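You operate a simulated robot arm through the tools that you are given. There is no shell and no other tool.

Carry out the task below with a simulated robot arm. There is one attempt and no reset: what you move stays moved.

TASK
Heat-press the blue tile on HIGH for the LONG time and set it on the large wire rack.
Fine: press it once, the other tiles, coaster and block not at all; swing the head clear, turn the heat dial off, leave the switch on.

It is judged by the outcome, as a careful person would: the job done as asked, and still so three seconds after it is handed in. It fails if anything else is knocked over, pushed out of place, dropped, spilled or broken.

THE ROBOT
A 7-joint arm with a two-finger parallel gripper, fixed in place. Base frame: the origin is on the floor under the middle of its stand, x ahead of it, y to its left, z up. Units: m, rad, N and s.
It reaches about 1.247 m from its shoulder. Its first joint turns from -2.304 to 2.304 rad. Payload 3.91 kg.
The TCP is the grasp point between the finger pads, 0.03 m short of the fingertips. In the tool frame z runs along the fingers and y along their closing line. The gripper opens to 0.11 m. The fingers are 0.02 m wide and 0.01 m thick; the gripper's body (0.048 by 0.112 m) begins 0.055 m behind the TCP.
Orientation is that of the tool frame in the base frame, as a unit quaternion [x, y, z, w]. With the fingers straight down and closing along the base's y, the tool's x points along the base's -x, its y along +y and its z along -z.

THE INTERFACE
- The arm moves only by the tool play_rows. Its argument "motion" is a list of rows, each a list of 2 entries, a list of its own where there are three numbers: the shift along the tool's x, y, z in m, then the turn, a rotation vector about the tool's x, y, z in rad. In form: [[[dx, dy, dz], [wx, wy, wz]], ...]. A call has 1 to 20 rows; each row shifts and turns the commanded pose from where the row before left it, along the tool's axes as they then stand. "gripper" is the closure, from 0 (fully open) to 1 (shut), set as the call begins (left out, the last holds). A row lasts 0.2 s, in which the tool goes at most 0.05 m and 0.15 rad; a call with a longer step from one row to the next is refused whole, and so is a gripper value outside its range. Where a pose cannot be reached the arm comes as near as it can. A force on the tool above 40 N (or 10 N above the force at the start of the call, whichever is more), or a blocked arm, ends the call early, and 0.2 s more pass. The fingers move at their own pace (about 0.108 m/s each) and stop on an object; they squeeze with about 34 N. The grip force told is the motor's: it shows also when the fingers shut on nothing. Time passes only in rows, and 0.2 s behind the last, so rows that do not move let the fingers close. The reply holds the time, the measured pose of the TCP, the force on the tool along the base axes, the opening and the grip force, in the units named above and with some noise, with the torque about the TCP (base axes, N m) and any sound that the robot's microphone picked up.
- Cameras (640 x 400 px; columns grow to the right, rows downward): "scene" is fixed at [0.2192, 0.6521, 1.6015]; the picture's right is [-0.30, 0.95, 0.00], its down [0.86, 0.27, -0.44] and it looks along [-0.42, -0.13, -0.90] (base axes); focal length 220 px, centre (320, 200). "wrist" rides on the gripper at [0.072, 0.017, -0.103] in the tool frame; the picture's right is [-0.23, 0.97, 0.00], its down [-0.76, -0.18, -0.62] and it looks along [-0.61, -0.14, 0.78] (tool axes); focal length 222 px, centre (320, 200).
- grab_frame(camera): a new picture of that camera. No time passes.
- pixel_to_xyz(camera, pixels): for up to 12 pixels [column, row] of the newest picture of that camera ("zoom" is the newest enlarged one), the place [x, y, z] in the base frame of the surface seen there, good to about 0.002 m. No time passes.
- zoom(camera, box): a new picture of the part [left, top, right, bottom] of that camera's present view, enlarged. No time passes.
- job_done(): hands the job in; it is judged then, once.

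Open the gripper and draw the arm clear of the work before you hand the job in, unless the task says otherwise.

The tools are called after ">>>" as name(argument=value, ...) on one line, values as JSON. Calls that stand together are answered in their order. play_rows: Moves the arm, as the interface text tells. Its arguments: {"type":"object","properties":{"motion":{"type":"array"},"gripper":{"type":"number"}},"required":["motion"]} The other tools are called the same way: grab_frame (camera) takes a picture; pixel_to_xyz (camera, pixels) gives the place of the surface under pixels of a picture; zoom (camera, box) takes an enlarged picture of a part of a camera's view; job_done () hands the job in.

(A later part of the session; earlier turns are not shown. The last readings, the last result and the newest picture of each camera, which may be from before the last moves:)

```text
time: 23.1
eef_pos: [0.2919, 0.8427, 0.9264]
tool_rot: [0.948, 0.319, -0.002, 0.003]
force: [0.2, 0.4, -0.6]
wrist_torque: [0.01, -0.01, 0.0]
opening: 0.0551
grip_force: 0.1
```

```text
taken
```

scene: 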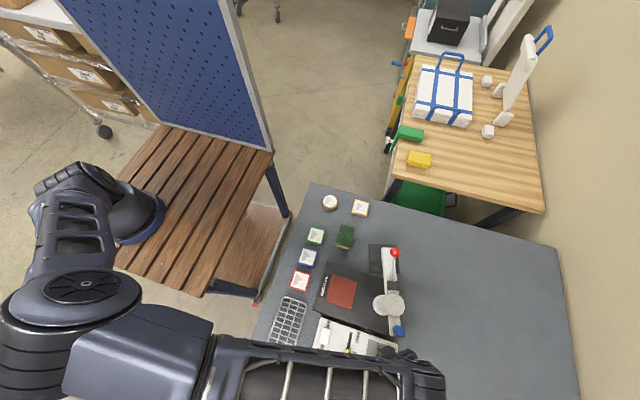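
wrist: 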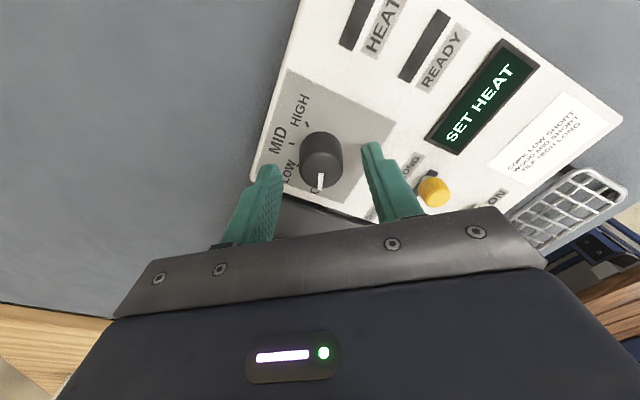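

The dial lies between the fingers. I'll close on it.

>>> play_rows(motion=[[[0, 0, 0], [0, 0, 0]], [[0, 0, 0], [0, 0, 0]], [[0, 0, 0], [0, 0, 0]]], gripper=1)

>>> grab_frame(camera="wrist")

```text
time: 23.9
eef_pos: [0.2933, 0.8412, 0.9262]
tool_rot: [0.948, 0.319, -0.001, 0.004]
force: [3.7, -15.2, 1.0]
wrist_torque: [-0.51, -0.14, -0.02]
opening: 0.0284
grip_force: 45.3
```

```text
taken
```

wrist: 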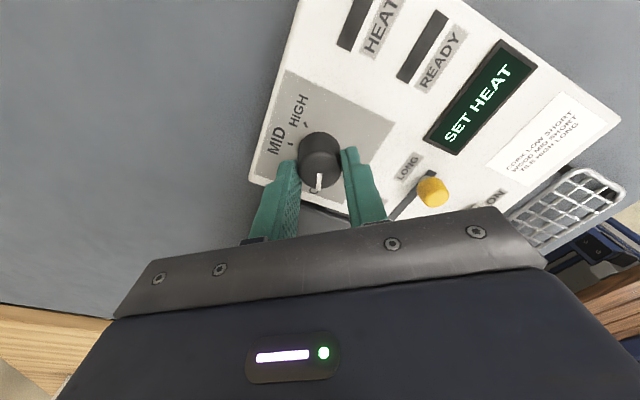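

The dial is gripped (opening 0.028). I'll turn it +75° about the tool axis, which is clockwise seen from above, towards HIGH.

>>> play_rows(motion=[[[-0.0009, 0.0012, 0], [0, 0, 0.1]], [[0, 0, 0], [0, 0, 0.134]], [[0, 0, 0], [0, 0, 0.134]], [[0, 0, 0], [0, 0, 0.134]], [[0, 0, 0], [0, 0, 0.134]], [[0, 0, 0], [0, 0, 0.134]], [[0, 0, 0], [0, 0, 0.134]], [[0, 0, 0], [0, 0, 0.134]], [[0, 0, 0], [0, 0, 0.134]], [[0, 0, 0], [0, 0, 0.134]]])

>>> grab_frame(camera="wrist")

>>> grab_frame(camera="scene")

```text
time: 25.5
eef_pos: [0.2931, 0.843, 0.9263]
tool_rot: [0.991, -0.135, 0.0, 0.003]
force: [-0.7, 18.4, -10.2]
wrist_torque: [0.61, -0.28, 0.02]
opening: 0.0286
grip_force: 45.3
stopped in row 8: the force on the tool passed its limit at 41 N (the readings are from after the stop); the commanded pose is now the measured one
```

```text
taken
```

wrist: 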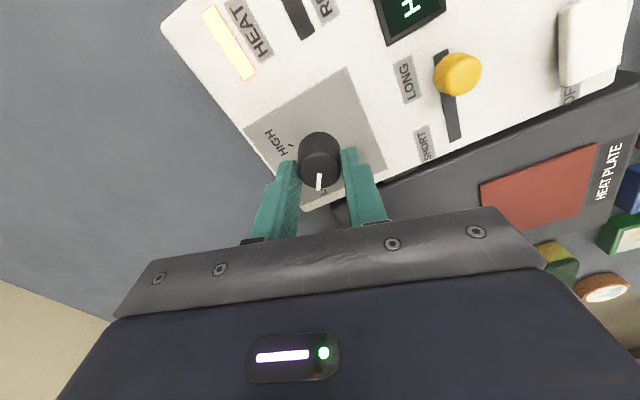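

```text
taken
```

scene: 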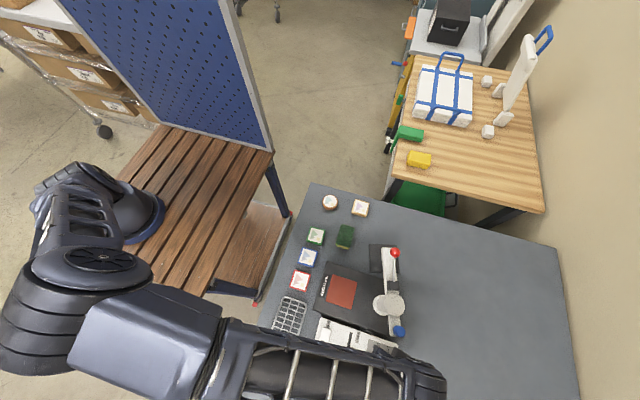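

The HEAT lamp lit as the dial left OFF; it has turned about 53° before a side-force stop. I'll continue the remaining 22° of this stroke with a small y correction.

>>> play_rows(motion=[[[0, -0.001, 0], [0, 0, 0.05]], [[0, 0, 0], [0, 0, 0.084]], [[0, 0, 0], [0, 0, 0.084]], [[0, 0, 0], [0, 0, 0.084]], [[0, 0, 0], [0, 0, 0.084]]])

>>> play_rows(motion=[[[0, 0, 0], [0, 0, 0]], [[0, 0, 0], [0, 0, 0]]], gripper=0.5)

>>> grab_frame(camera="wrist")

```text
time: 26.7
eef_pos: [0.2932, 0.843, 0.9274]
tool_rot: [0.947, -0.323, 0.0, 0.004]
force: [-2.7, 11.5, -12.5]
wrist_torque: [0.4, 0.12, -0.01]
opening: 0.0287
grip_force: 44.8
```

```text
time: 27.3
eef_pos: [0.294, 0.8421, 0.9288]
tool_rot: [0.947, -0.322, 0.001, 0.003]
force: [0.3, -0.6, -0.4]
wrist_torque: [-0.01, 0.04, 0.02]
opening: 0.0547
grip_force: 0.0
```

```text
taken
```

wrist: 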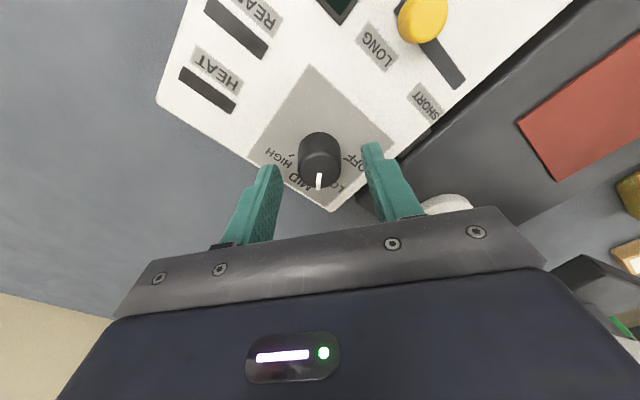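

Dial released at about 55°, halfway between LOW and MID. With the fingers open around it, I'll rotate the tool back −75° and regrip.

>>> play_rows(motion=[[[0, 0, 0], [0, 0, -0.131]], [[0, 0, 0], [0, 0, -0.131]], [[0, 0, 0], [0, 0, -0.131]], [[0, 0, 0], [0, 0, -0.131]], [[0, 0, 0], [0, 0, -0.131]], [[0, 0, 0], [0, 0, -0.131]], [[0, 0, 0], [0, 0, -0.131]], [[0, 0, 0], [0, 0, -0.131]], [[0, 0, 0], [0, 0, -0.131]], [[0, 0, 0], [0, 0, -0.131]]])

>>> grab_frame(camera="wrist")

```text
time: 29.5
eef_pos: [0.294, 0.8415, 0.9281]
tool_rot: [0.947, 0.323, -0.002, 0.003]
force: [-0.4, 0.7, 0.3]
wrist_torque: [0.03, 0.01, 0.0]
opening: 0.0549
grip_force: 0.0
```

```text
taken
```

wrist: 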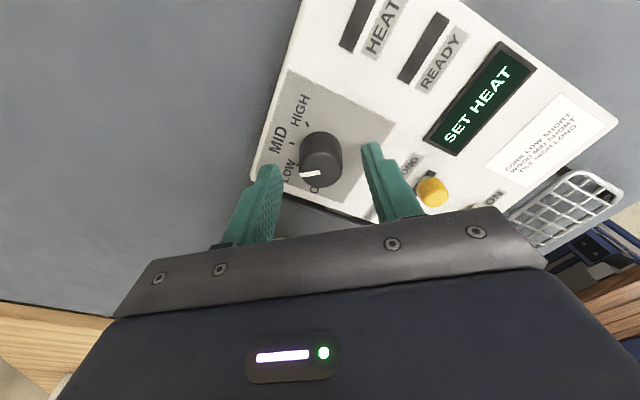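

The mark now points between LOW and MID, and the display still says SET HEAT, as expected. I'll grip again for the second stroke.

>>> play_rows(motion=[[[0, 0, 0], [0, 0, 0]], [[0, 0, 0], [0, 0, 0]], [[0, 0, 0], [0, 0, 0]]], gripper=1)

>>> play_rows(motion=[[[0, 0, 0], [0, 0, 0.08]], [[0, 0, 0], [0, 0, 0.11]], [[0, 0, 0], [0, 0, 0.11]], [[0, 0, 0], [0, 0, 0.11]], [[0, 0, 0], [0, 0, 0.11]], [[0, 0, 0], [0, 0, 0.11]], [[0, 0, 0], [0, 0, 0.11]], [[0, 0, 0], [0, 0, 0.11]]])

>>> grab_frame(camera="wrist")

```text
time: 30.3
eef_pos: [0.2939, 0.8415, 0.9294]
tool_rot: [0.947, 0.322, -0.001, 0.004]
force: [4.6, -9.7, 1.4]
wrist_torque: [-0.49, -0.13, -0.02]
opening: 0.0285
grip_force: 45.5
```

```text
time: 32.1
eef_pos: [0.2935, 0.8419, 0.9281]
tool_rot: [0.995, -0.097, 0.0, 0.003]
force: [9.2, -12.3, 0.9]
wrist_torque: [-0.29, -0.27, 0.02]
opening: 0.0282
grip_force: 45.0
```

```text
taken
```

wrist: 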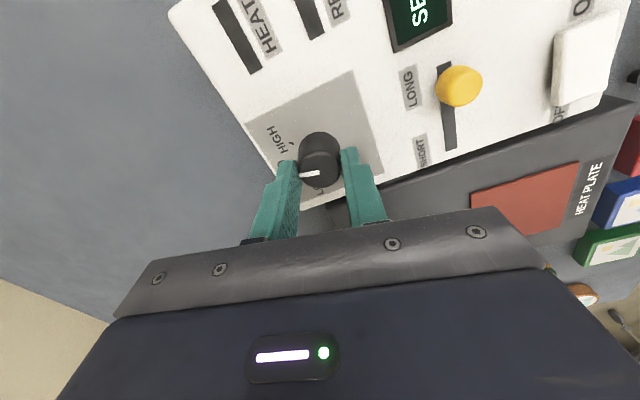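

The pointer is now past MID, at about 104° on my scale where HIGH is about 130°. I'll turn the remaining 26° in small steps.

>>> play_rows(motion=[[[0, 0, 0], [0, 0, 0.09]], [[0, 0, 0], [0, 0, 0.09]], [[0, 0, 0], [0, 0, 0.09]], [[0, 0, 0], [0, 0, 0.09]], [[0, 0, 0], [0, 0, 0.09]]])

>>> grab_frame(camera="wrist")

>>> zoom(camera="wrist", box=[260, 100, 380, 200])

```text
time: 33.3
eef_pos: [0.2938, 0.8434, 0.9289]
tool_rot: [0.948, -0.317, 0.0, 0.003]
force: [7.1, -7.4, 3.5]
wrist_torque: [-0.25, -0.21, 0.0]
opening: 0.0284
grip_force: 45.0
```

```text
taken
```

wrist: 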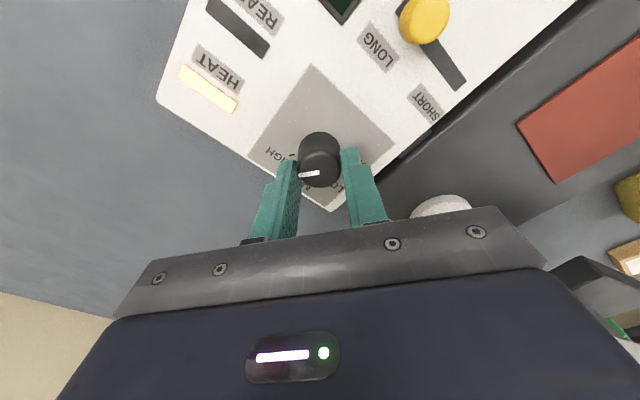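

```text
4.00 times, centred on (320, 150) of wrist
```

zoom: 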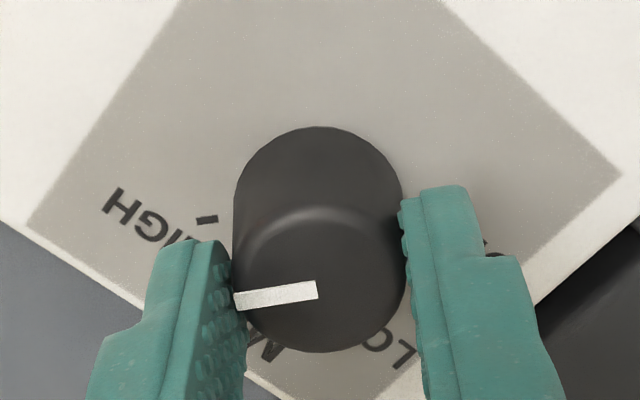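

The HEAT lamp is lit, and the mark points within a few degrees of the HIGH tick (zoom (207,219)). I'll nudge it 0.05 rad more, release, and rise to check the display.

>>> play_rows(motion=[[[0, 0, 0], [0, 0, 0.03]], [[0, 0, 0], [0, 0, 0.03]], [[0, 0, 0], [0, 0, 0]]])

>>> play_rows(motion=[[[0, 0, 0], [0, 0, 0]], [[0, 0, 0], [0, 0, 0]]], gripper=0.5)

>>> play_rows(motion=[[[0, 0, -0.03], [0, 0, 0]], [[0, 0, -0.04], [0, 0, 0]], [[0, 0, -0.04], [0, 0, 0]], [[0, 0, -0.04], [0, 0, 0]], [[0, 0, -0.04], [0, 0, 0]]])

>>> grab_frame(camera="wrist")

>>> zoom(camera="wrist", box=[200, 40, 360, 150])

```text
time: 34.1
eef_pos: [0.2929, 0.8435, 0.9283]
tool_rot: [0.939, -0.345, 0.0, 0.003]
force: [3.4, 3.8, 8.5]
wrist_torque: [0.21, -0.04, 0.57]
opening: 0.0281
grip_force: 44.2
```

```text
time: 34.7
eef_pos: [0.2933, 0.8417, 0.9271]
tool_rot: [0.939, -0.345, 0.001, 0.003]
force: [0.1, 0.3, 0.1]
wrist_torque: [0.0, 0.01, 0.01]
opening: 0.0551
grip_force: 0.0
```

```text
time: 35.9
eef_pos: [0.2931, 0.8442, 1.1171]
tool_rot: [0.939, -0.345, 0.001, 0.004]
force: [1.6, 0.1, -0.9]
wrist_torque: [-0.03, 0.02, 0.0]
opening: 0.0551
grip_force: 0.1
```

```text
taken
```

wrist: 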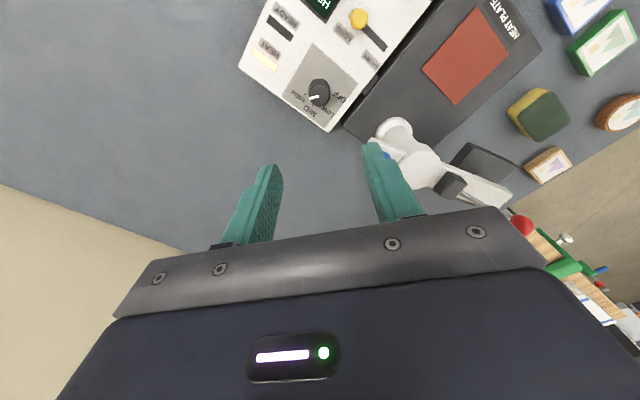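

```text
3.64 times, centred on (280, 95) of wrist
```

zoom: 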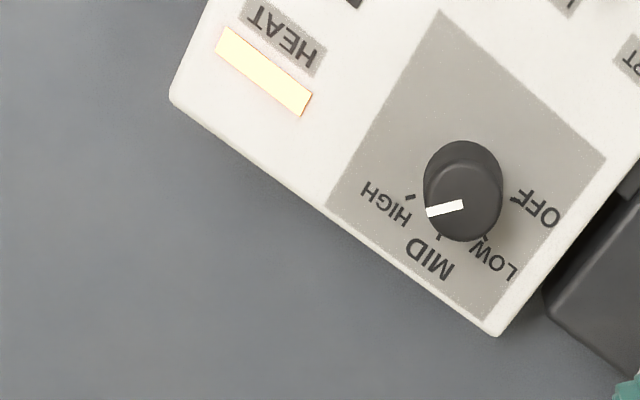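

The dial is at HIGH (it met its end stop with 0.57 N m) and the HEAT lamp is lit. I'll rotate back to the normal heading while rising, then go and look at the display and the tiles.

>>> play_rows(motion=[[[0, 0, -0.005], [0, 0, 0.1433]], [[0, 0, -0.005], [0, 0, 0.1433]], [[0, 0, -0.005], [0, 0, 0.1433]], [[0, 0, -0.005], [0, 0, 0.1433]], [[0, 0, -0.005], [0, 0, 0.1433]], [[0, 0, -0.005], [0, 0, 0.1433]], [[0, 0, -0.005], [0, 0, 0.1433]], [[0, 0, -0.005], [0, 0, 0.1433]], [[0, 0, -0.005], [0, 0, 0.1433]], [[0, 0, -0.005], [0, 0, 0.1433]], [[0, 0, -0.005], [0, 0, 0.1433]], [[0, 0, -0.005], [0, 0, 0.1433]], [[0, 0, -0.005], [0, 0, 0.1433]], [[0, 0, -0.005], [0, 0, 0.1433]], [[0, 0, -0.005], [0, 0, 0.1433]], [[0, 0, -0.005], [0, 0, 0.1433]], [[0, 0, -0.005], [0, 0, 0.1433]]])

>>> play_rows(motion=[[[0.03, -0.036, 0], [0, 0, 0]], [[0.03, -0.036, 0], [0, 0, 0]], [[0.03, -0.036, 0], [0, 0, 0]], [[0.03, -0.036, 0], [0, 0, 0]], [[0.03, -0.036, 0], [0, 0, 0]]])

>>> grab_frame(camera="wrist")

>>> grab_frame(camera="scene")

```text
time: 39.5
eef_pos: [0.2933, 0.8453, 1.2022]
tool_rot: [0.001, 1.0, -0.004, -0.001]
force: [0.2, -0.3, 0.2]
wrist_torque: [0.02, 0.04, -0.01]
opening: 0.0549
grip_force: 0.0
```

```text
time: 40.7
eef_pos: [0.1426, 0.6627, 1.2027]
tool_rot: [0.0, 1.0, -0.004, -0.002]
force: [1.2, 0.1, -1.2]
wrist_torque: [-0.06, 0.01, 0.0]
opening: 0.0551
grip_force: 0.0
```

```text
taken
```

wrist: 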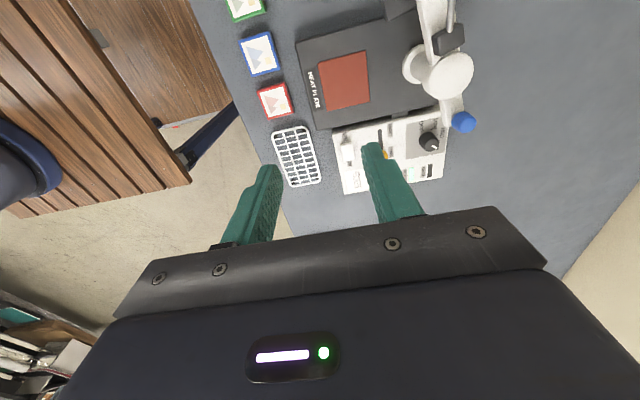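

```text
taken
```

scene: 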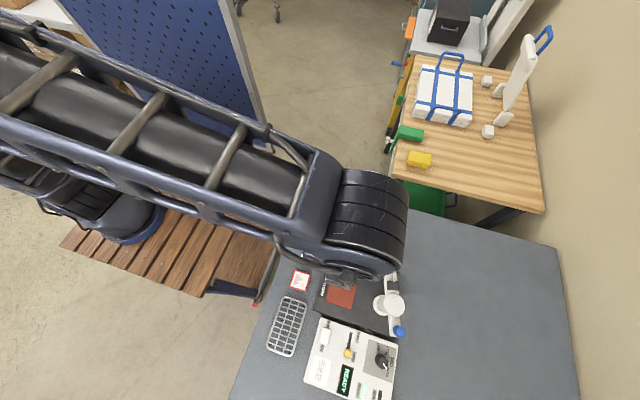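

>>> zoom(camera="scene", box=[300, 310, 428, 400])

>>> zoom(camera="wrist", box=[220, 0, 400, 120])

```text
4.44 times, centred on (364, 355) of scene
```

zoom: 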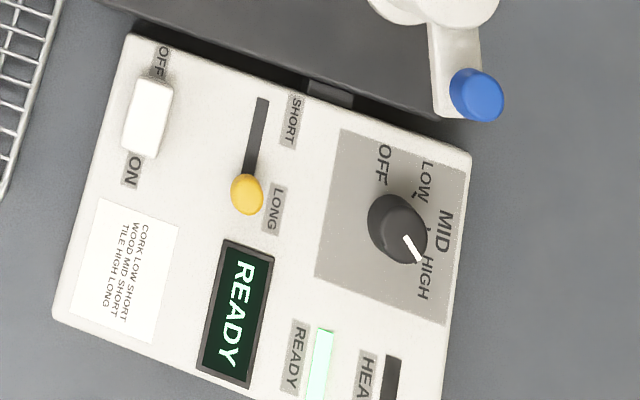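

```text
3.33 times, centred on (310, 60) of wrist
```

zoom: 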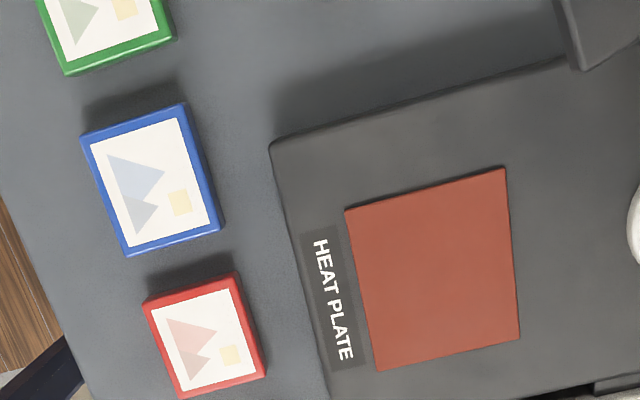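

The display says READY and the dial points at HIGH. Now I'll measure the blue tile's corners and the red pad's corners.

>>> pixel_to_xyz(camera="zoom", pixels=[[86, 140], [180, 110], [216, 226], [133, 248], [150, 182], [350, 212], [502, 172], [515, 335], [378, 366], [435, 270], [205, 335], [105, 20]])

>>> grab_frame(camera="wrist")

```text
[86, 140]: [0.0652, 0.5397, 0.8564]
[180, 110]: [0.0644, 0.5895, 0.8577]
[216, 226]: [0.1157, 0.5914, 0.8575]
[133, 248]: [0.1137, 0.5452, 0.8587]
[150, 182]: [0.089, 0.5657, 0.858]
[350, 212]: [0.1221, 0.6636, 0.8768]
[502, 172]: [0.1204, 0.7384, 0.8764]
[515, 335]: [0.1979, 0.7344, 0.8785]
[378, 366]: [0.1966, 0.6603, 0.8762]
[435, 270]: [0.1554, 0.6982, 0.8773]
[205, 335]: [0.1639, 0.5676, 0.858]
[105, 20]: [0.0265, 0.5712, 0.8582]
```

```text
taken
```

wrist: 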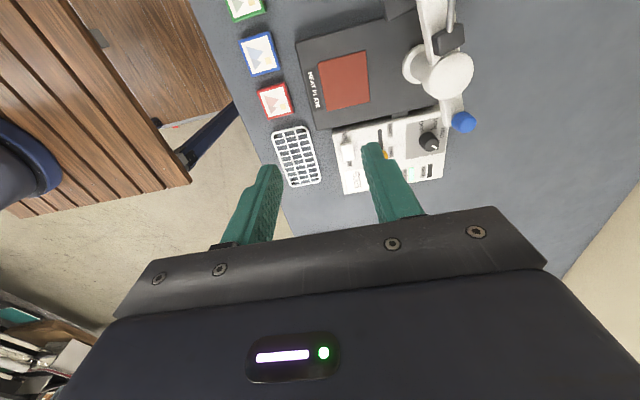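

The pad centre is about (0.160,0.699) and measures 75 mm square; the tile centre is about (0.0895,0.569) and about 52 mm square. I'll move above the blue tile with the fingers open along y.

>>> play_rows(motion=[[[0.0088, -0.0156, 0.0333], [-0.008, -0.004, 0]], [[0.0088, -0.0156, 0.0333], [0, 0, 0]], [[0.0088, -0.0156, 0.0333], [0, 0, 0]], [[0.0088, -0.0156, 0.0333], [0, 0, 0]], [[0.0088, -0.0156, 0.0333], [0, 0, 0]], [[0.0088, -0.0156, 0.0333], [0, 0, 0]], [[0, 0, 0], [0, 0, 0]]], gripper=0.2)

>>> grab_frame(camera="wrist")

>>> grab_frame(camera="scene")

```text
time: 42.3
eef_pos: [0.094, 0.5691, 1.0037]
tool_rot: [-0.001, 1.0, 0.0, 0.001]
force: [0.3, 0.6, 0.1]
wrist_torque: [-0.01, 0.02, 0.03]
opening: 0.088
grip_force: 0.0
```

```text
taken
```

wrist: 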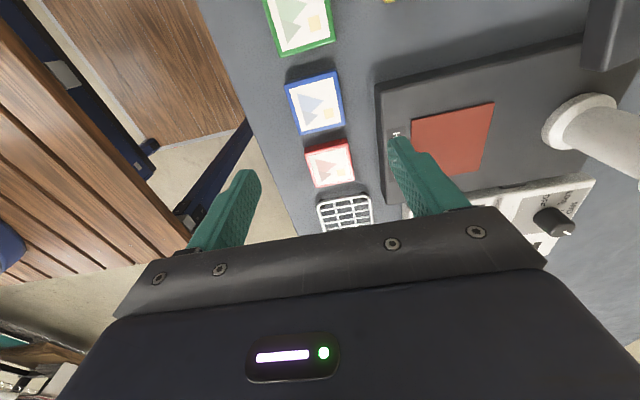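

```text
taken
```

scene: 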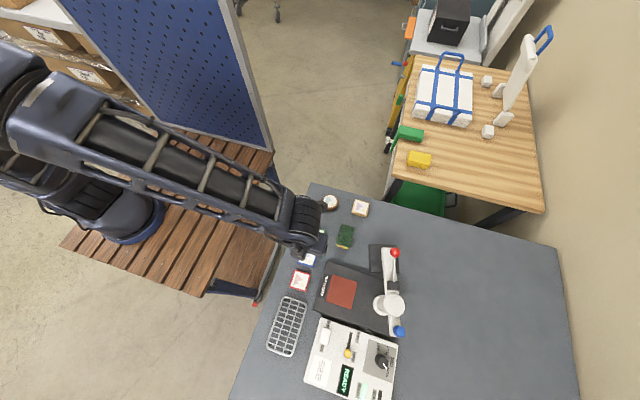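

I'll measure the blue tile once more from this closer view, at about (315,103).

>>> zoom(camera="wrist", box=[260, 40, 380, 200])

>>> pixel_to_xyz(camera="wrist", pixels=[[286, 86], [336, 73], [343, 122], [300, 134], [315, 103], [306, 150], [345, 143], [353, 180], [320, 187], [270, 25], [331, 35]])

```text
2.50 times, centred on (320, 120) of wrist
```

zoom: 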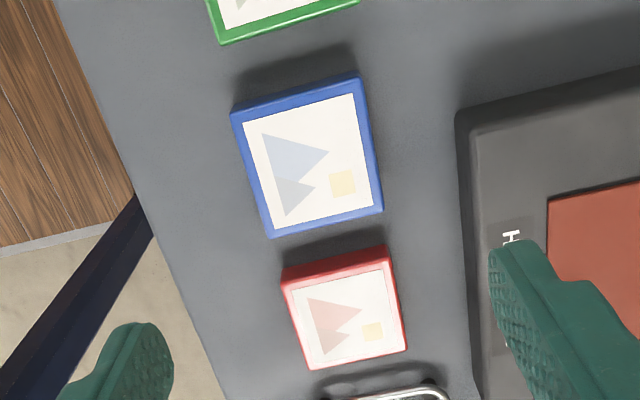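

```text
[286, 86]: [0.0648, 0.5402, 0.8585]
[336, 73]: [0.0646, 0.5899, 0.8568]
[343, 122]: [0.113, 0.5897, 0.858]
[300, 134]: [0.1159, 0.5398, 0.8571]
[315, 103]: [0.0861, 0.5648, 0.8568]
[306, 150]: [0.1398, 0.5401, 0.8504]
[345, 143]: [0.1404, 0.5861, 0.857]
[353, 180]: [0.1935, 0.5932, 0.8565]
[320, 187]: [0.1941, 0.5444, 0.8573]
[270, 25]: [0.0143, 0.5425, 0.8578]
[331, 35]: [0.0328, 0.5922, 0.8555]
```

The tile spans x 0.065–0.114 and y 0.540–0.590. I'll descend so the fingertips are about 5 mm above the table, straddling it.

>>> play_rows(motion=[[[0.0043, -0.003, 0.035], [0, 0, 0]], [[0, 0, 0.035], [0, 0, 0]], [[0, 0, 0.035], [0, 0, 0]], [[0, 0, 0.0217], [0, 0, 0]], [[0, 0, 0], [0, 0, 0]]])

>>> grab_frame(camera="wrist")

```text
time: 43.5
eef_pos: [0.0868, 0.5672, 0.8769]
tool_rot: [0.0, 1.0, 0.001, 0.001]
force: [-0.1, 0.9, -0.6]
wrist_torque: [-0.01, 0.02, 0.0]
opening: 0.0879
grip_force: 0.0
```

```text
taken
```

wrist: 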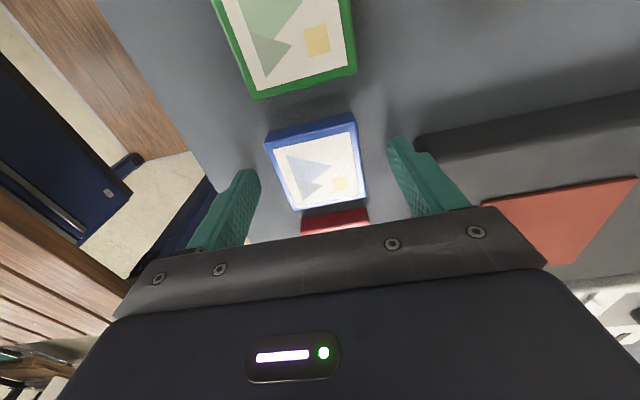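

The fingers straddle the blue tile. I'll close on it.

>>> play_rows(motion=[[[0, 0, 0], [0, 0, 0]], [[0, 0, 0], [0, 0, 0]], [[0, 0, 0], [0, 0, 0]]], gripper=1)

>>> play_rows(motion=[[[0, 0, -0.01], [0, 0, 0]], [[0, 0, -0.03], [0, 0, 0]], [[0, 0, -0.04], [0, 0, 0]], [[0, 0, 0], [0, 0, 0]]])

>>> grab_frame(camera="wrist")

>>> grab_frame(camera="scene")

```text
time: 44.3
eef_pos: [0.0876, 0.5676, 0.8773]
tool_rot: [-0.001, 1.0, 0.001, 0.0]
force: [-0.7, 0.8, 0.7]
wrist_torque: [0.0, 0.0, -0.04]
opening: 0.0554
grip_force: 34.0
```

```text
time: 45.3
eef_pos: [0.09, 0.5662, 0.9581]
tool_rot: [-0.002, 1.0, 0.0, 0.001]
force: [-0.8, -0.2, -0.2]
wrist_torque: [0.01, 0.03, -0.02]
opening: 0.0001
grip_force: 34.0
```

```text
taken
```

wrist: 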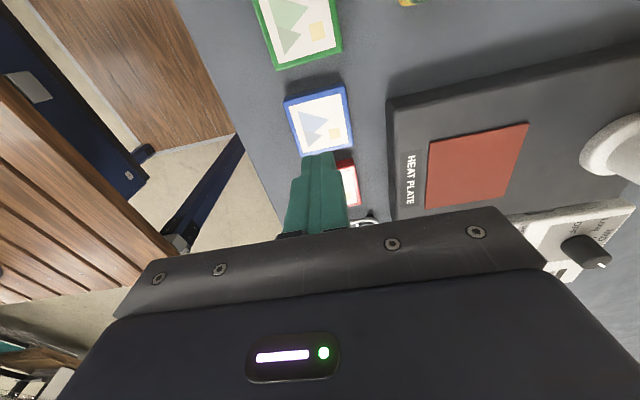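

```text
taken
```

scene: 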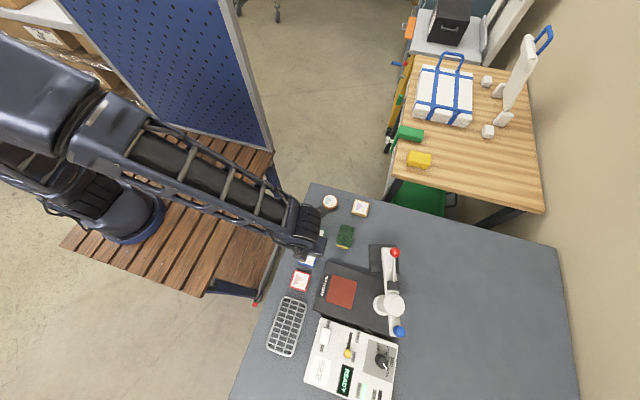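

The tile slipped out on lifting: the gripper now reads 0.000 and the blue tile is still on the table near (320,120). I'll look closely at how it lies before trying again deeper.

>>> zoom(camera="wrist", box=[250, 40, 410, 200])

>>> pixel_to_xyz(camera="wrist", pixels=[[284, 101], [343, 87], [352, 146], [302, 157], [318, 120], [330, 155], [380, 150], [250, 120]])

>>> zoom(camera="scene", box=[270, 230, 350, 300])

```text
2.50 times, centred on (330, 120) of wrist
```

zoom: 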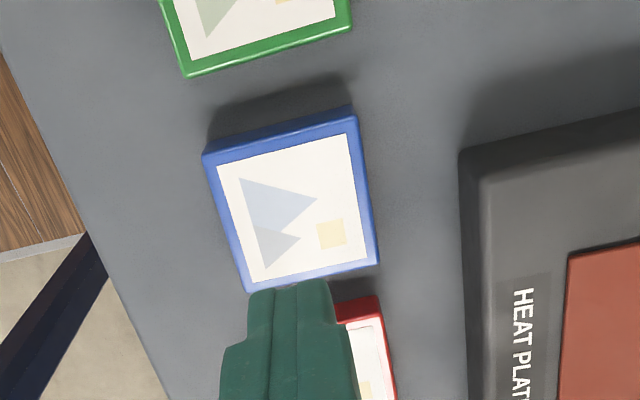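

```text
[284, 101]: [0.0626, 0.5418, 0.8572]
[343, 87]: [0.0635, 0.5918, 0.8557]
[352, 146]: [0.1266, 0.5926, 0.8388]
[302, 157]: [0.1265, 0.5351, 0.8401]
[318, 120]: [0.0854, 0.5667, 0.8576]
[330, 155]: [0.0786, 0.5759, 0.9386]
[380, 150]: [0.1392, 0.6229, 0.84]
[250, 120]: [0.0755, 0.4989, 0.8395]
```

```text
5.71 times, centred on (310, 265) of scene
```

zoom: 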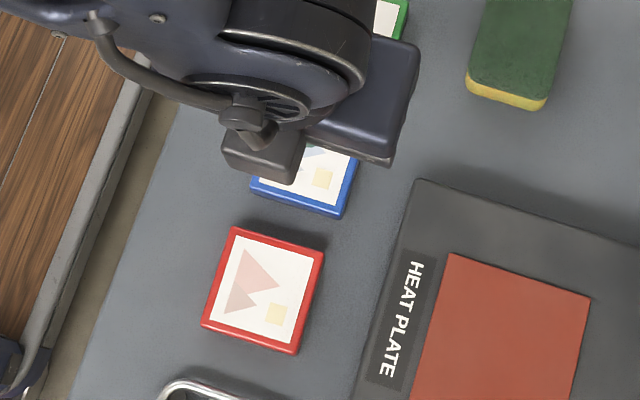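

The tile is still flat and in place (x≈0.063–0.117, y≈0.541–0.592), and from here the table reads 0.840. I'll open, go down about 5 mm deeper than before, regrip and lift very slowly.

>>> play_rows(motion=[[[0, 0, 0], [0, 0, 0]], [[0, 0, 0], [0, 0, 0]], [[0, 0, 0.04], [0, 0, 0]], [[0, 0, 0.03], [0, 0, 0]], [[0, 0, 0.01], [0, 0, 0]], [[0, 0, 0.003], [0, 0, 0]], [[0, 0, 0.002], [0, 0, 0]], [[0, 0, 0], [0, 0, 0]]], gripper=0.2)

>>> grab_frame(camera="wrist")

```text
time: 47.1
eef_pos: [0.0874, 0.5673, 0.8734]
tool_rot: [0.0, 1.0, 0.001, 0.001]
force: [0.6, -0.4, -0.5]
wrist_torque: [-0.01, -0.01, -0.01]
opening: 0.0882
grip_force: 0.0
```

```text
taken
```

wrist: 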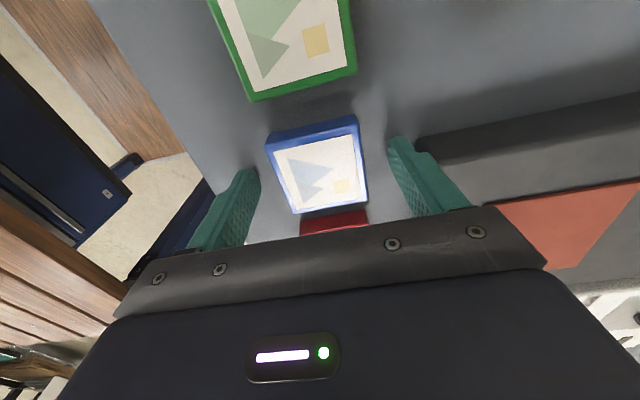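

No contact yet at 0.873. I'll go 1.5 mm lower and close.

>>> play_rows(motion=[[[0, 0, 0.0015], [0, 0, 0]], [[0, 0, 0], [0, 0, 0]]])

>>> play_rows(motion=[[[0, 0, 0], [0, 0, 0]], [[0, 0, 0], [0, 0, 0]], [[0, 0, 0], [0, 0, 0]], [[0, 0, 0], [0, 0, 0]]], gripper=1)

>>> play_rows(motion=[[[0, 0, -0.002], [0, 0, 0]], [[0, 0, -0.003], [0, 0, 0]]])

>>> grab_frame(camera="wrist")

```text
time: 47.7
eef_pos: [0.0884, 0.5677, 0.8727]
tool_rot: [-0.001, 1.0, 0.001, 0.001]
force: [-0.3, -0.2, 0.3]
wrist_torque: [-0.06, -0.01, 0.02]
opening: 0.088
grip_force: 0.0
```

```text
time: 48.7
eef_pos: [0.089, 0.5679, 0.8711]
tool_rot: [-0.001, 1.0, 0.0, 0.0]
force: [0.0, 0.6, -0.1]
wrist_torque: [-0.01, 0.0, 0.0]
opening: 0.0553
grip_force: 34.2
```

```text
time: 49.3
eef_pos: [0.0881, 0.5668, 0.8769]
tool_rot: [-0.001, 1.0, 0.0, 0.001]
force: [-0.4, -0.7, -1.0]
wrist_torque: [0.04, -0.02, -0.02]
opening: 0.0553
grip_force: 33.9
```

```text
taken
```

wrist: 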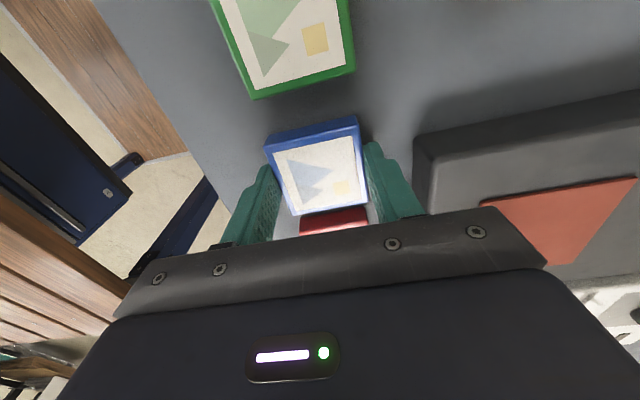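

The tile seems to be coming up with the fingers (opening still 0.0553). I'll lift slowly in small steps and check again.

>>> play_rows(motion=[[[0, 0, -0.004], [0, 0, 0]], [[0, 0, -0.005], [0, 0, 0]], [[0, 0, -0.005], [0, 0, 0]], [[0, 0, -0.006], [0, 0, 0]]])

>>> grab_frame(camera="wrist")

```text
time: 50.3
eef_pos: [0.0871, 0.5675, 0.8946]
tool_rot: [-0.001, 1.0, 0.0, 0.0]
force: [-0.4, 0.1, -0.8]
wrist_torque: [0.0, 0.02, -0.04]
opening: 0.0553
grip_force: 33.5
```

```text
taken
```

wrist: 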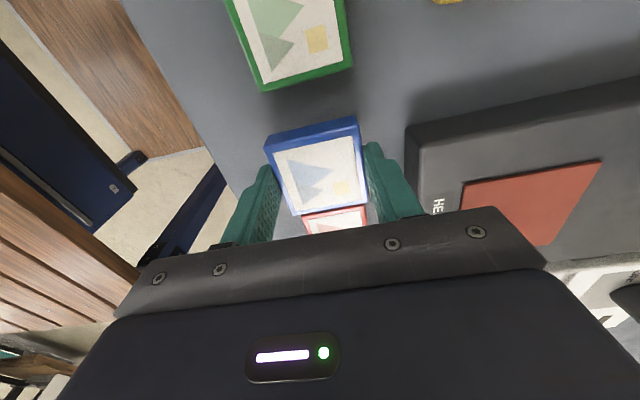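

The tile is clearly off the table and held square. I'll raise it further with gentle steps, then carry it over to the pad.

>>> play_rows(motion=[[[0, 0, -0.008], [0, 0, 0]], [[0, 0, -0.012], [0, 0, 0]], [[0, 0, -0.015], [0, 0, 0]], [[0, 0, -0.015], [0, 0, 0]], [[0, 0, -0.012], [0, 0, 0]], [[0, 0, -0.005], [0, 0, 0]]])

>>> play_rows(motion=[[[-0.004, 0.007, 0], [0, 0, 0]], [[-0.008, 0.0145, 0], [0, 0, 0]], [[-0.01, 0.018, 0], [0, 0, 0]], [[-0.01, 0.018, 0], [0, 0, 0]], [[-0.01, 0.018, 0], [0, 0, 0]], [[-0.01, 0.018, 0], [0, 0, 0]], [[-0.01, 0.018, 0], [0, 0, 0]], [[-0.006, 0.012, 0], [0, 0, 0]], [[-0.003, 0.0075, 0], [0, 0, 0]], [[0, 0, 0], [0, 0, 0]]])

>>> grab_frame(camera="wrist")

>>> grab_frame(camera="scene")

```text
time: 51.7
eef_pos: [0.0883, 0.5665, 0.9632]
tool_rot: [0.0, 1.0, 0.0, 0.001]
force: [-0.4, 0.6, -2.2]
wrist_torque: [0.01, 0.02, 0.01]
opening: 0.0551
grip_force: 33.9
```

```text
time: 53.9
eef_pos: [0.16, 0.6979, 0.964]
tool_rot: [-0.001, 1.0, 0.001, 0.0]
force: [0.0, -0.1, -1.3]
wrist_torque: [0.02, 0.05, 0.0]
opening: 0.055
grip_force: 34.3
```

```text
taken
```

wrist: 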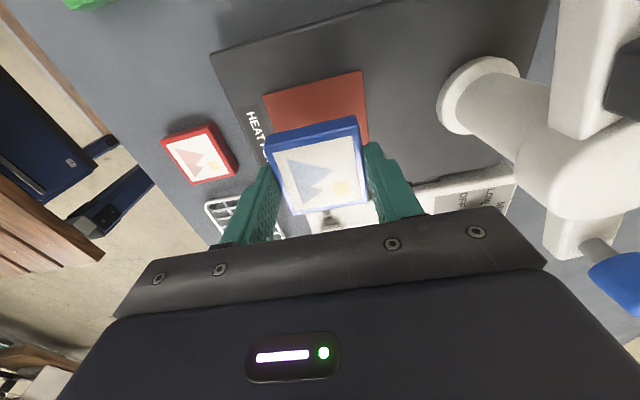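

```text
taken
```

scene: 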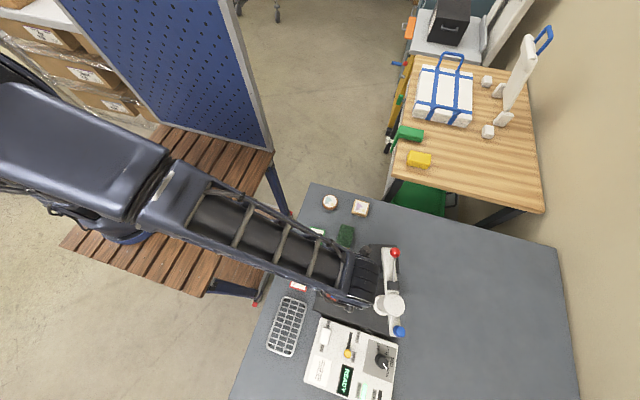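

The tile is above the pad, still held square, at TCP (0.160,0.698,0.964). I'll lower it to just above the pad first.

>>> play_rows(motion=[[[0, 0, 0.01], [0, 0, 0]], [[0, 0, 0.015], [0, 0, 0]], [[0, 0, 0.015], [0, 0, 0]], [[0, 0, 0.008], [0, 0, 0]], [[0, 0, 0.003], [0, 0, 0]], [[0, 0, 0], [0, 0, 0]]])

>>> grab_frame(camera="wrist")

```text
time: 55.3
eef_pos: [0.1595, 0.6984, 0.9124]
tool_rot: [-0.001, 1.0, 0.001, 0.001]
force: [0.4, -0.3, -1.8]
wrist_torque: [0.0, -0.01, 0.0]
opening: 0.055
grip_force: 34.2
```

```text
taken
```

wrist: 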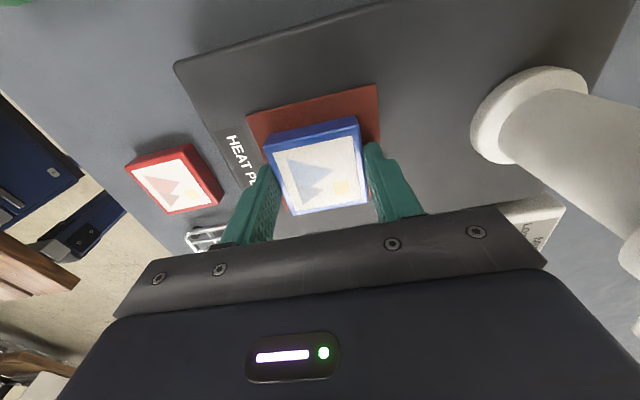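

It's centred over the pad with a few millimetres to go. I'll lower in 1 mm steps while watching the force.

>>> play_rows(motion=[[[0, 0, 0.001], [0, 0, 0]], [[0, 0, 0.001], [0, 0, 0]], [[0, 0, 0.001], [0, 0, 0]]])

>>> play_rows(motion=[[[0, 0, 0.001], [0, 0, 0]], [[0, 0, 0], [0, 0, 0]]])

```text
time: 56.1
eef_pos: [0.1578, 0.6985, 0.9101]
tool_rot: [0.0, 1.0, 0.001, 0.001]
force: [0.0, 1.1, -1.0]
wrist_torque: [-0.05, -0.03, 0.0]
opening: 0.0551
grip_force: 33.4
```

```text
time: 56.7
eef_pos: [0.1593, 0.6992, 0.9093]
tool_rot: [-0.001, 1.0, 0.001, 0.002]
force: [1.5, 0.0, 13.8]
wrist_torque: [-0.4, -0.05, 0.06]
opening: 0.0554
grip_force: 33.7
```

Contact: 13.8 N upward, so the tile rests on the pad. I'll ease up 1 mm, open, and rise straight up.

>>> play_rows(motion=[[[0, 0, -0.0005], [0, 0, 0]], [[0, 0, 0], [0, 0, 0]], [[0, 0, 0], [0, 0, 0]]], gripper=0.25)

>>> play_rows(motion=[[[0, 0, -0.01], [0, 0, 0]], [[0, 0, -0.03], [0, 0, 0]], [[0, 0, -0.04], [0, 0, 0]], [[0, 0, -0.04], [0, 0, 0]], [[0, 0, -0.04], [0, 0, 0]], [[0, 0, -0.04], [0, 0, 0]]])

>>> grab_frame(camera="wrist")

>>> grab_frame(camera="scene")

```text
time: 57.5
eef_pos: [0.1587, 0.6987, 0.9092]
tool_rot: [-0.001, 1.0, 0.001, 0.001]
force: [-0.4, 1.1, 0.7]
wrist_torque: [-0.02, -0.01, 0.02]
opening: 0.0824
grip_force: 0.0
```

```text
time: 58.9
eef_pos: [0.1593, 0.7003, 1.1092]
tool_rot: [-0.001, 1.0, 0.001, 0.002]
force: [0.2, 0.3, -0.6]
wrist_torque: [-0.02, -0.01, 0.01]
opening: 0.0825
grip_force: 0.0
```

```text
taken
```

wrist: 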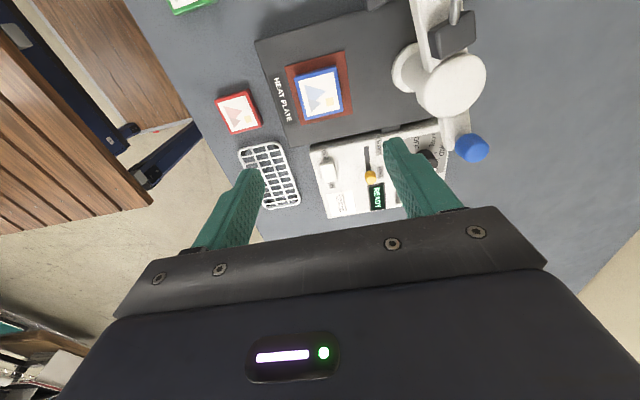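

```text
taken
```

scene: 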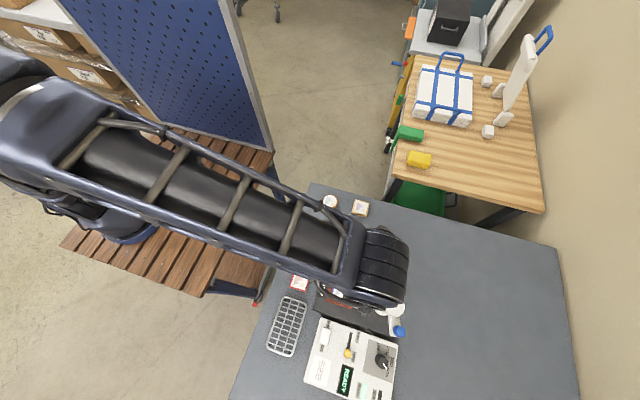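

The tile sits centred on the red pad (wrist (320,93)) and the display reads READY. Next is swinging the head by the blue handle, so I'll measure the handle accurately from this view.

>>> zoom(camera="wrist", box=[400, 100, 520, 190])

>>> pixel_to_xyz(camera="zoom", pixels=[[390, 210], [310, 220], [465, 200], [390, 165], [380, 270], [230, 150], [250, 250], [150, 60]])

>>> zoom(camera="scene", box=[384, 310, 424, 345])

>>> pixel_to_xyz(camera="zoom", pixels=[[240, 220], [190, 200], [300, 230], [250, 165], [240, 285], [200, 150], [150, 280], [180, 250]])

```text
4.44 times, centred on (460, 145) of wrist
```

zoom: 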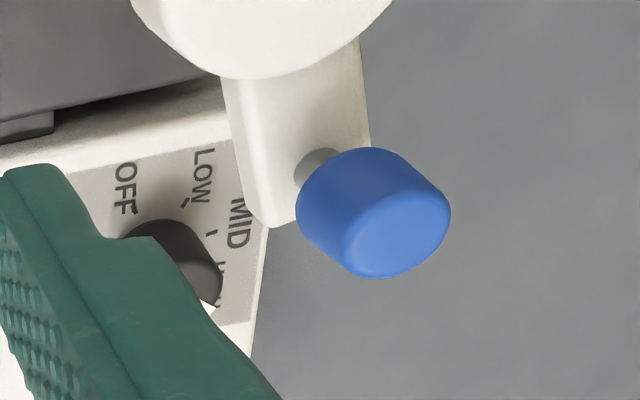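

```text
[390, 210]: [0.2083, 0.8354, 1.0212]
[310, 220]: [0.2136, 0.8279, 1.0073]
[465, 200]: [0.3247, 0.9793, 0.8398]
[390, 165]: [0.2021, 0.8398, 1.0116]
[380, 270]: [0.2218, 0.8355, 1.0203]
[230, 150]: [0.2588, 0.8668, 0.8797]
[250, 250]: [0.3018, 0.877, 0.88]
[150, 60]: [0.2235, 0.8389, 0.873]
```

```text
11.43 times, centred on (404, 328) of scene
```

zoom: 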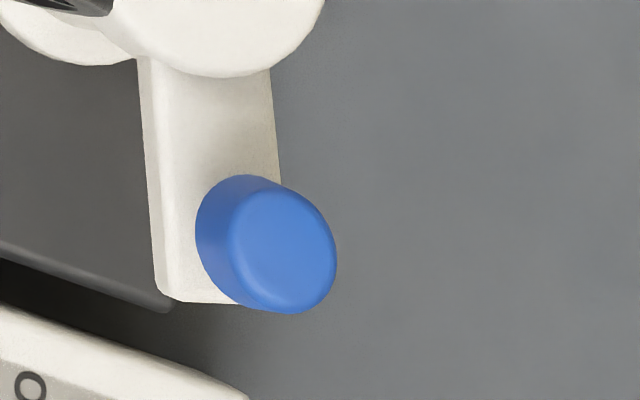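

```text
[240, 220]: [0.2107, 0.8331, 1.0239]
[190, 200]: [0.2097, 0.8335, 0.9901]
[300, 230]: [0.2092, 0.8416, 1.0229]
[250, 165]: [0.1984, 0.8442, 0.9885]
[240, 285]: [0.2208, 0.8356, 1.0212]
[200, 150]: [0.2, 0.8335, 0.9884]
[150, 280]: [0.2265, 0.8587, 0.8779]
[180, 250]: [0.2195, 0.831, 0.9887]
```

The blue handle's cap is about 20 mm in diameter at (0.2127,0.839), z 1.002–1.023, and the swing radius is about 0.056 m about the pivot (0.158,0.8275). I'll move above the handle, turned −12° so the fingers close tangentially.

>>> play_rows(motion=[[[-0.0134, 0.0347, 0], [0, 0, 0]], [[-0.0134, 0.0347, 0], [0, 0, 0]], [[-0.0134, 0.0347, 0], [0, 0, 0]], [[-0.0134, 0.0347, 0], [0, 0, 0]], [[0, 0, 0], [0, 0, -0.105]], [[0, 0, 0], [0, 0, -0.105]], [[0, 0, 0], [0, 0, 0]]], gripper=0.5)

>>> grab_frame(camera="wrist")

>>> grab_frame(camera="scene")

```text
time: 60.5
eef_pos: [0.2108, 0.8374, 1.1095]
tool_rot: [-0.107, 0.994, 0.001, 0.002]
force: [0.0, 0.4, -0.3]
wrist_torque: [0.0, 0.01, 0.02]
opening: 0.0552
grip_force: 0.0
```

```text
taken
```

wrist: 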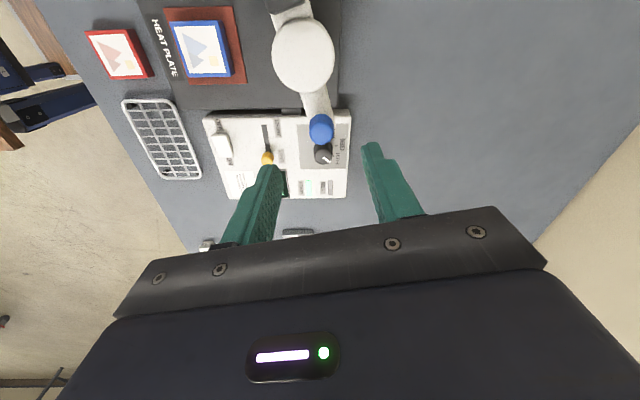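

```text
taken
```

scene: 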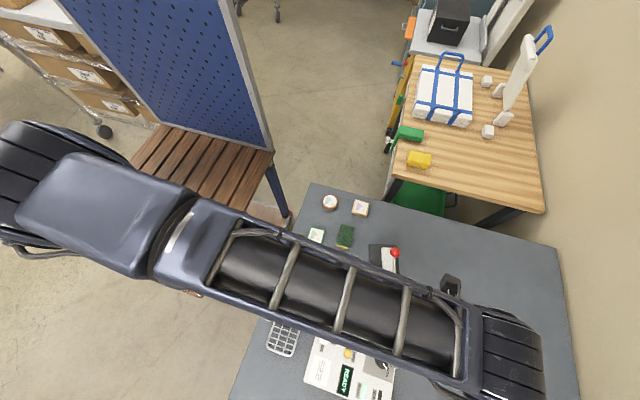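

The handle at (321,130) lines up midway between the fingers. I'll descend so the fingertips straddle the cap, about 7 mm above the press arm.

>>> play_rows(motion=[[[-0.0015, 0.001, 0.03], [0, 0, 0]], [[0, 0, 0.03], [0, 0, 0]], [[0, 0, 0.0225], [0, 0, 0]], [[0, 0, 0], [0, 0, 0]]])

>>> grab_frame(camera="wrist")

```text
time: 61.5
eef_pos: [0.2122, 0.8388, 1.0268]
tool_rot: [-0.106, 0.994, 0.001, 0.002]
force: [-0.1, -0.3, -0.3]
wrist_torque: [0.01, 0.0, 0.01]
opening: 0.0554
grip_force: 0.1
```

```text
taken
```

wrist: 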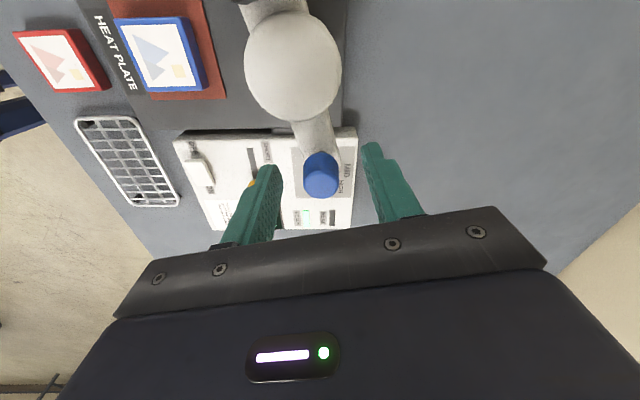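

The cap is between the fingertips. I'll close on it and see the diameter.

>>> play_rows(motion=[[[0, 0, 0], [0, 0, 0]], [[0, 0, 0], [0, 0, 0]], [[0, 0, 0], [0, 0, 0]]], gripper=1)

>>> play_rows(motion=[[[0.0003, 0.005, 0], [0, 0, -0.09]], [[0.0003, 0.005, 0], [0, 0, -0.09]]])

>>> grab_frame(camera="wrist")

```text
time: 62.3
eef_pos: [0.2119, 0.8398, 1.0276]
tool_rot: [-0.105, 0.994, 0.002, 0.002]
force: [0.0, 5.5, -1.0]
wrist_torque: [0.17, -0.05, -0.05]
opening: 0.0237
grip_force: 44.7
```

```text
time: 62.9
eef_pos: [0.2095, 0.849, 1.0268]
tool_rot: [-0.195, 0.981, 0.001, 0.0]
force: [-3.2, -2.6, -3.9]
wrist_torque: [-0.01, -0.1, 0.03]
opening: 0.0236
grip_force: 45.2
```

```text
taken
```

wrist: 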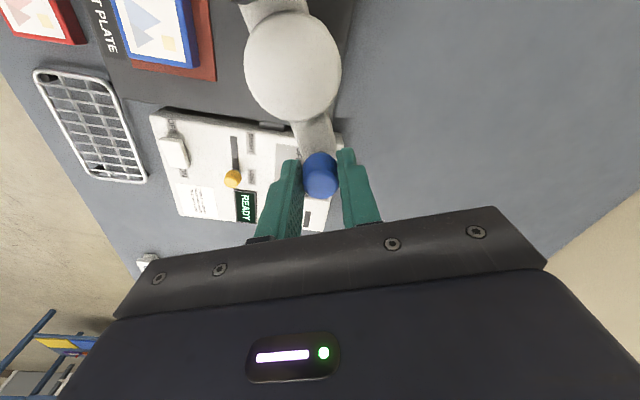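

The head swings freely with little force. I'll continue along the arc.

>>> play_rows(motion=[[[0.0003, 0.0055, 0], [0, 0, -0.098]], [[0.0003, 0.0055, 0], [0, 0, -0.098]], [[0.0003, 0.0055, 0], [0, 0, -0.098]], [[0.0003, 0.0055, 0], [0, 0, -0.098]], [[0.0003, 0.0055, 0], [0, 0, -0.098]], [[0.0003, 0.0055, 0], [0, 0, -0.098]]])

>>> grab_frame(camera="wrist")

>>> grab_frame(camera="scene")

```text
time: 64.4
eef_pos: [0.1873, 0.8706, 1.0273]
tool_rot: [-0.469, 0.883, -0.001, 0.0]
force: [-2.8, -7.3, 3.6]
wrist_torque: [-0.31, -0.02, 0.07]
opening: 0.0237
grip_force: 45.0
stopped in row 6: the force on the tool passed its limit at 42 N (the readings are from after the stop); the commanded pose is now the measured one
```

```text
taken
```

wrist: 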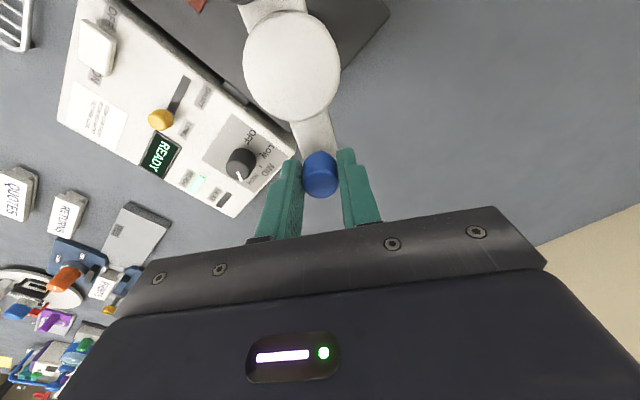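

```text
taken
```

scene: 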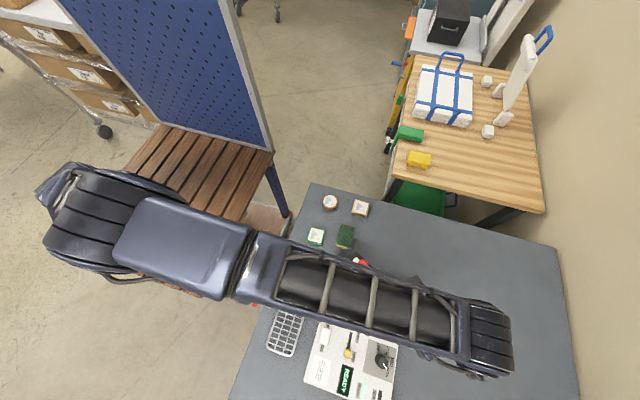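

The call stopped on a force spike at about 44° of swing, probably radial misalignment of my arc. I'll check where the ball and head are now.

>>> zoom(camera="scene", box=[320, 230, 420, 300])

>>> pixel_to_xyz(camera="scene", pixels=[[362, 262], [364, 265], [356, 260], [380, 285], [420, 310], [450, 325], [330, 270]])

>>> pixel_to_xyz(camera="wrist", pixels=[[291, 65], [320, 170], [315, 125], [305, 160], [250, 10], [336, 160]])

```text
5.71 times, centred on (370, 265) of scene
```

zoom: 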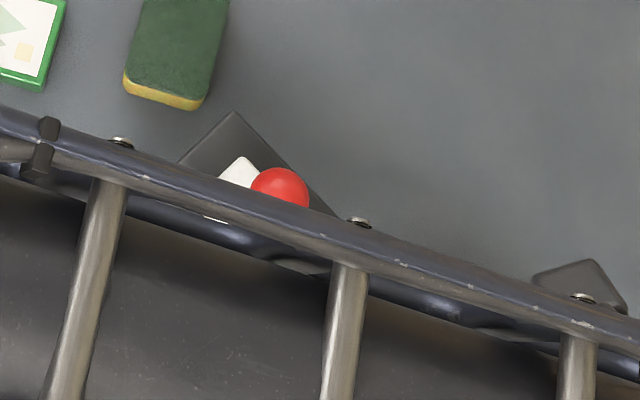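

```text
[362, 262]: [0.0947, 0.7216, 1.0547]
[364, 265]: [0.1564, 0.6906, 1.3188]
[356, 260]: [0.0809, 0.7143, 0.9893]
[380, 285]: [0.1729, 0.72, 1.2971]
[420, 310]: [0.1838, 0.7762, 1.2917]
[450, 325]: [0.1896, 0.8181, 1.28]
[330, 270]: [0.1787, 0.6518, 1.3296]
```

```text
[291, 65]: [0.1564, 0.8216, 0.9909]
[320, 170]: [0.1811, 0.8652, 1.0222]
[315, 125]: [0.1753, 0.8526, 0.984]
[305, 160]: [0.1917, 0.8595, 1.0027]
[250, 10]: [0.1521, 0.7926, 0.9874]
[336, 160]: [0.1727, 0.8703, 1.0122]
```

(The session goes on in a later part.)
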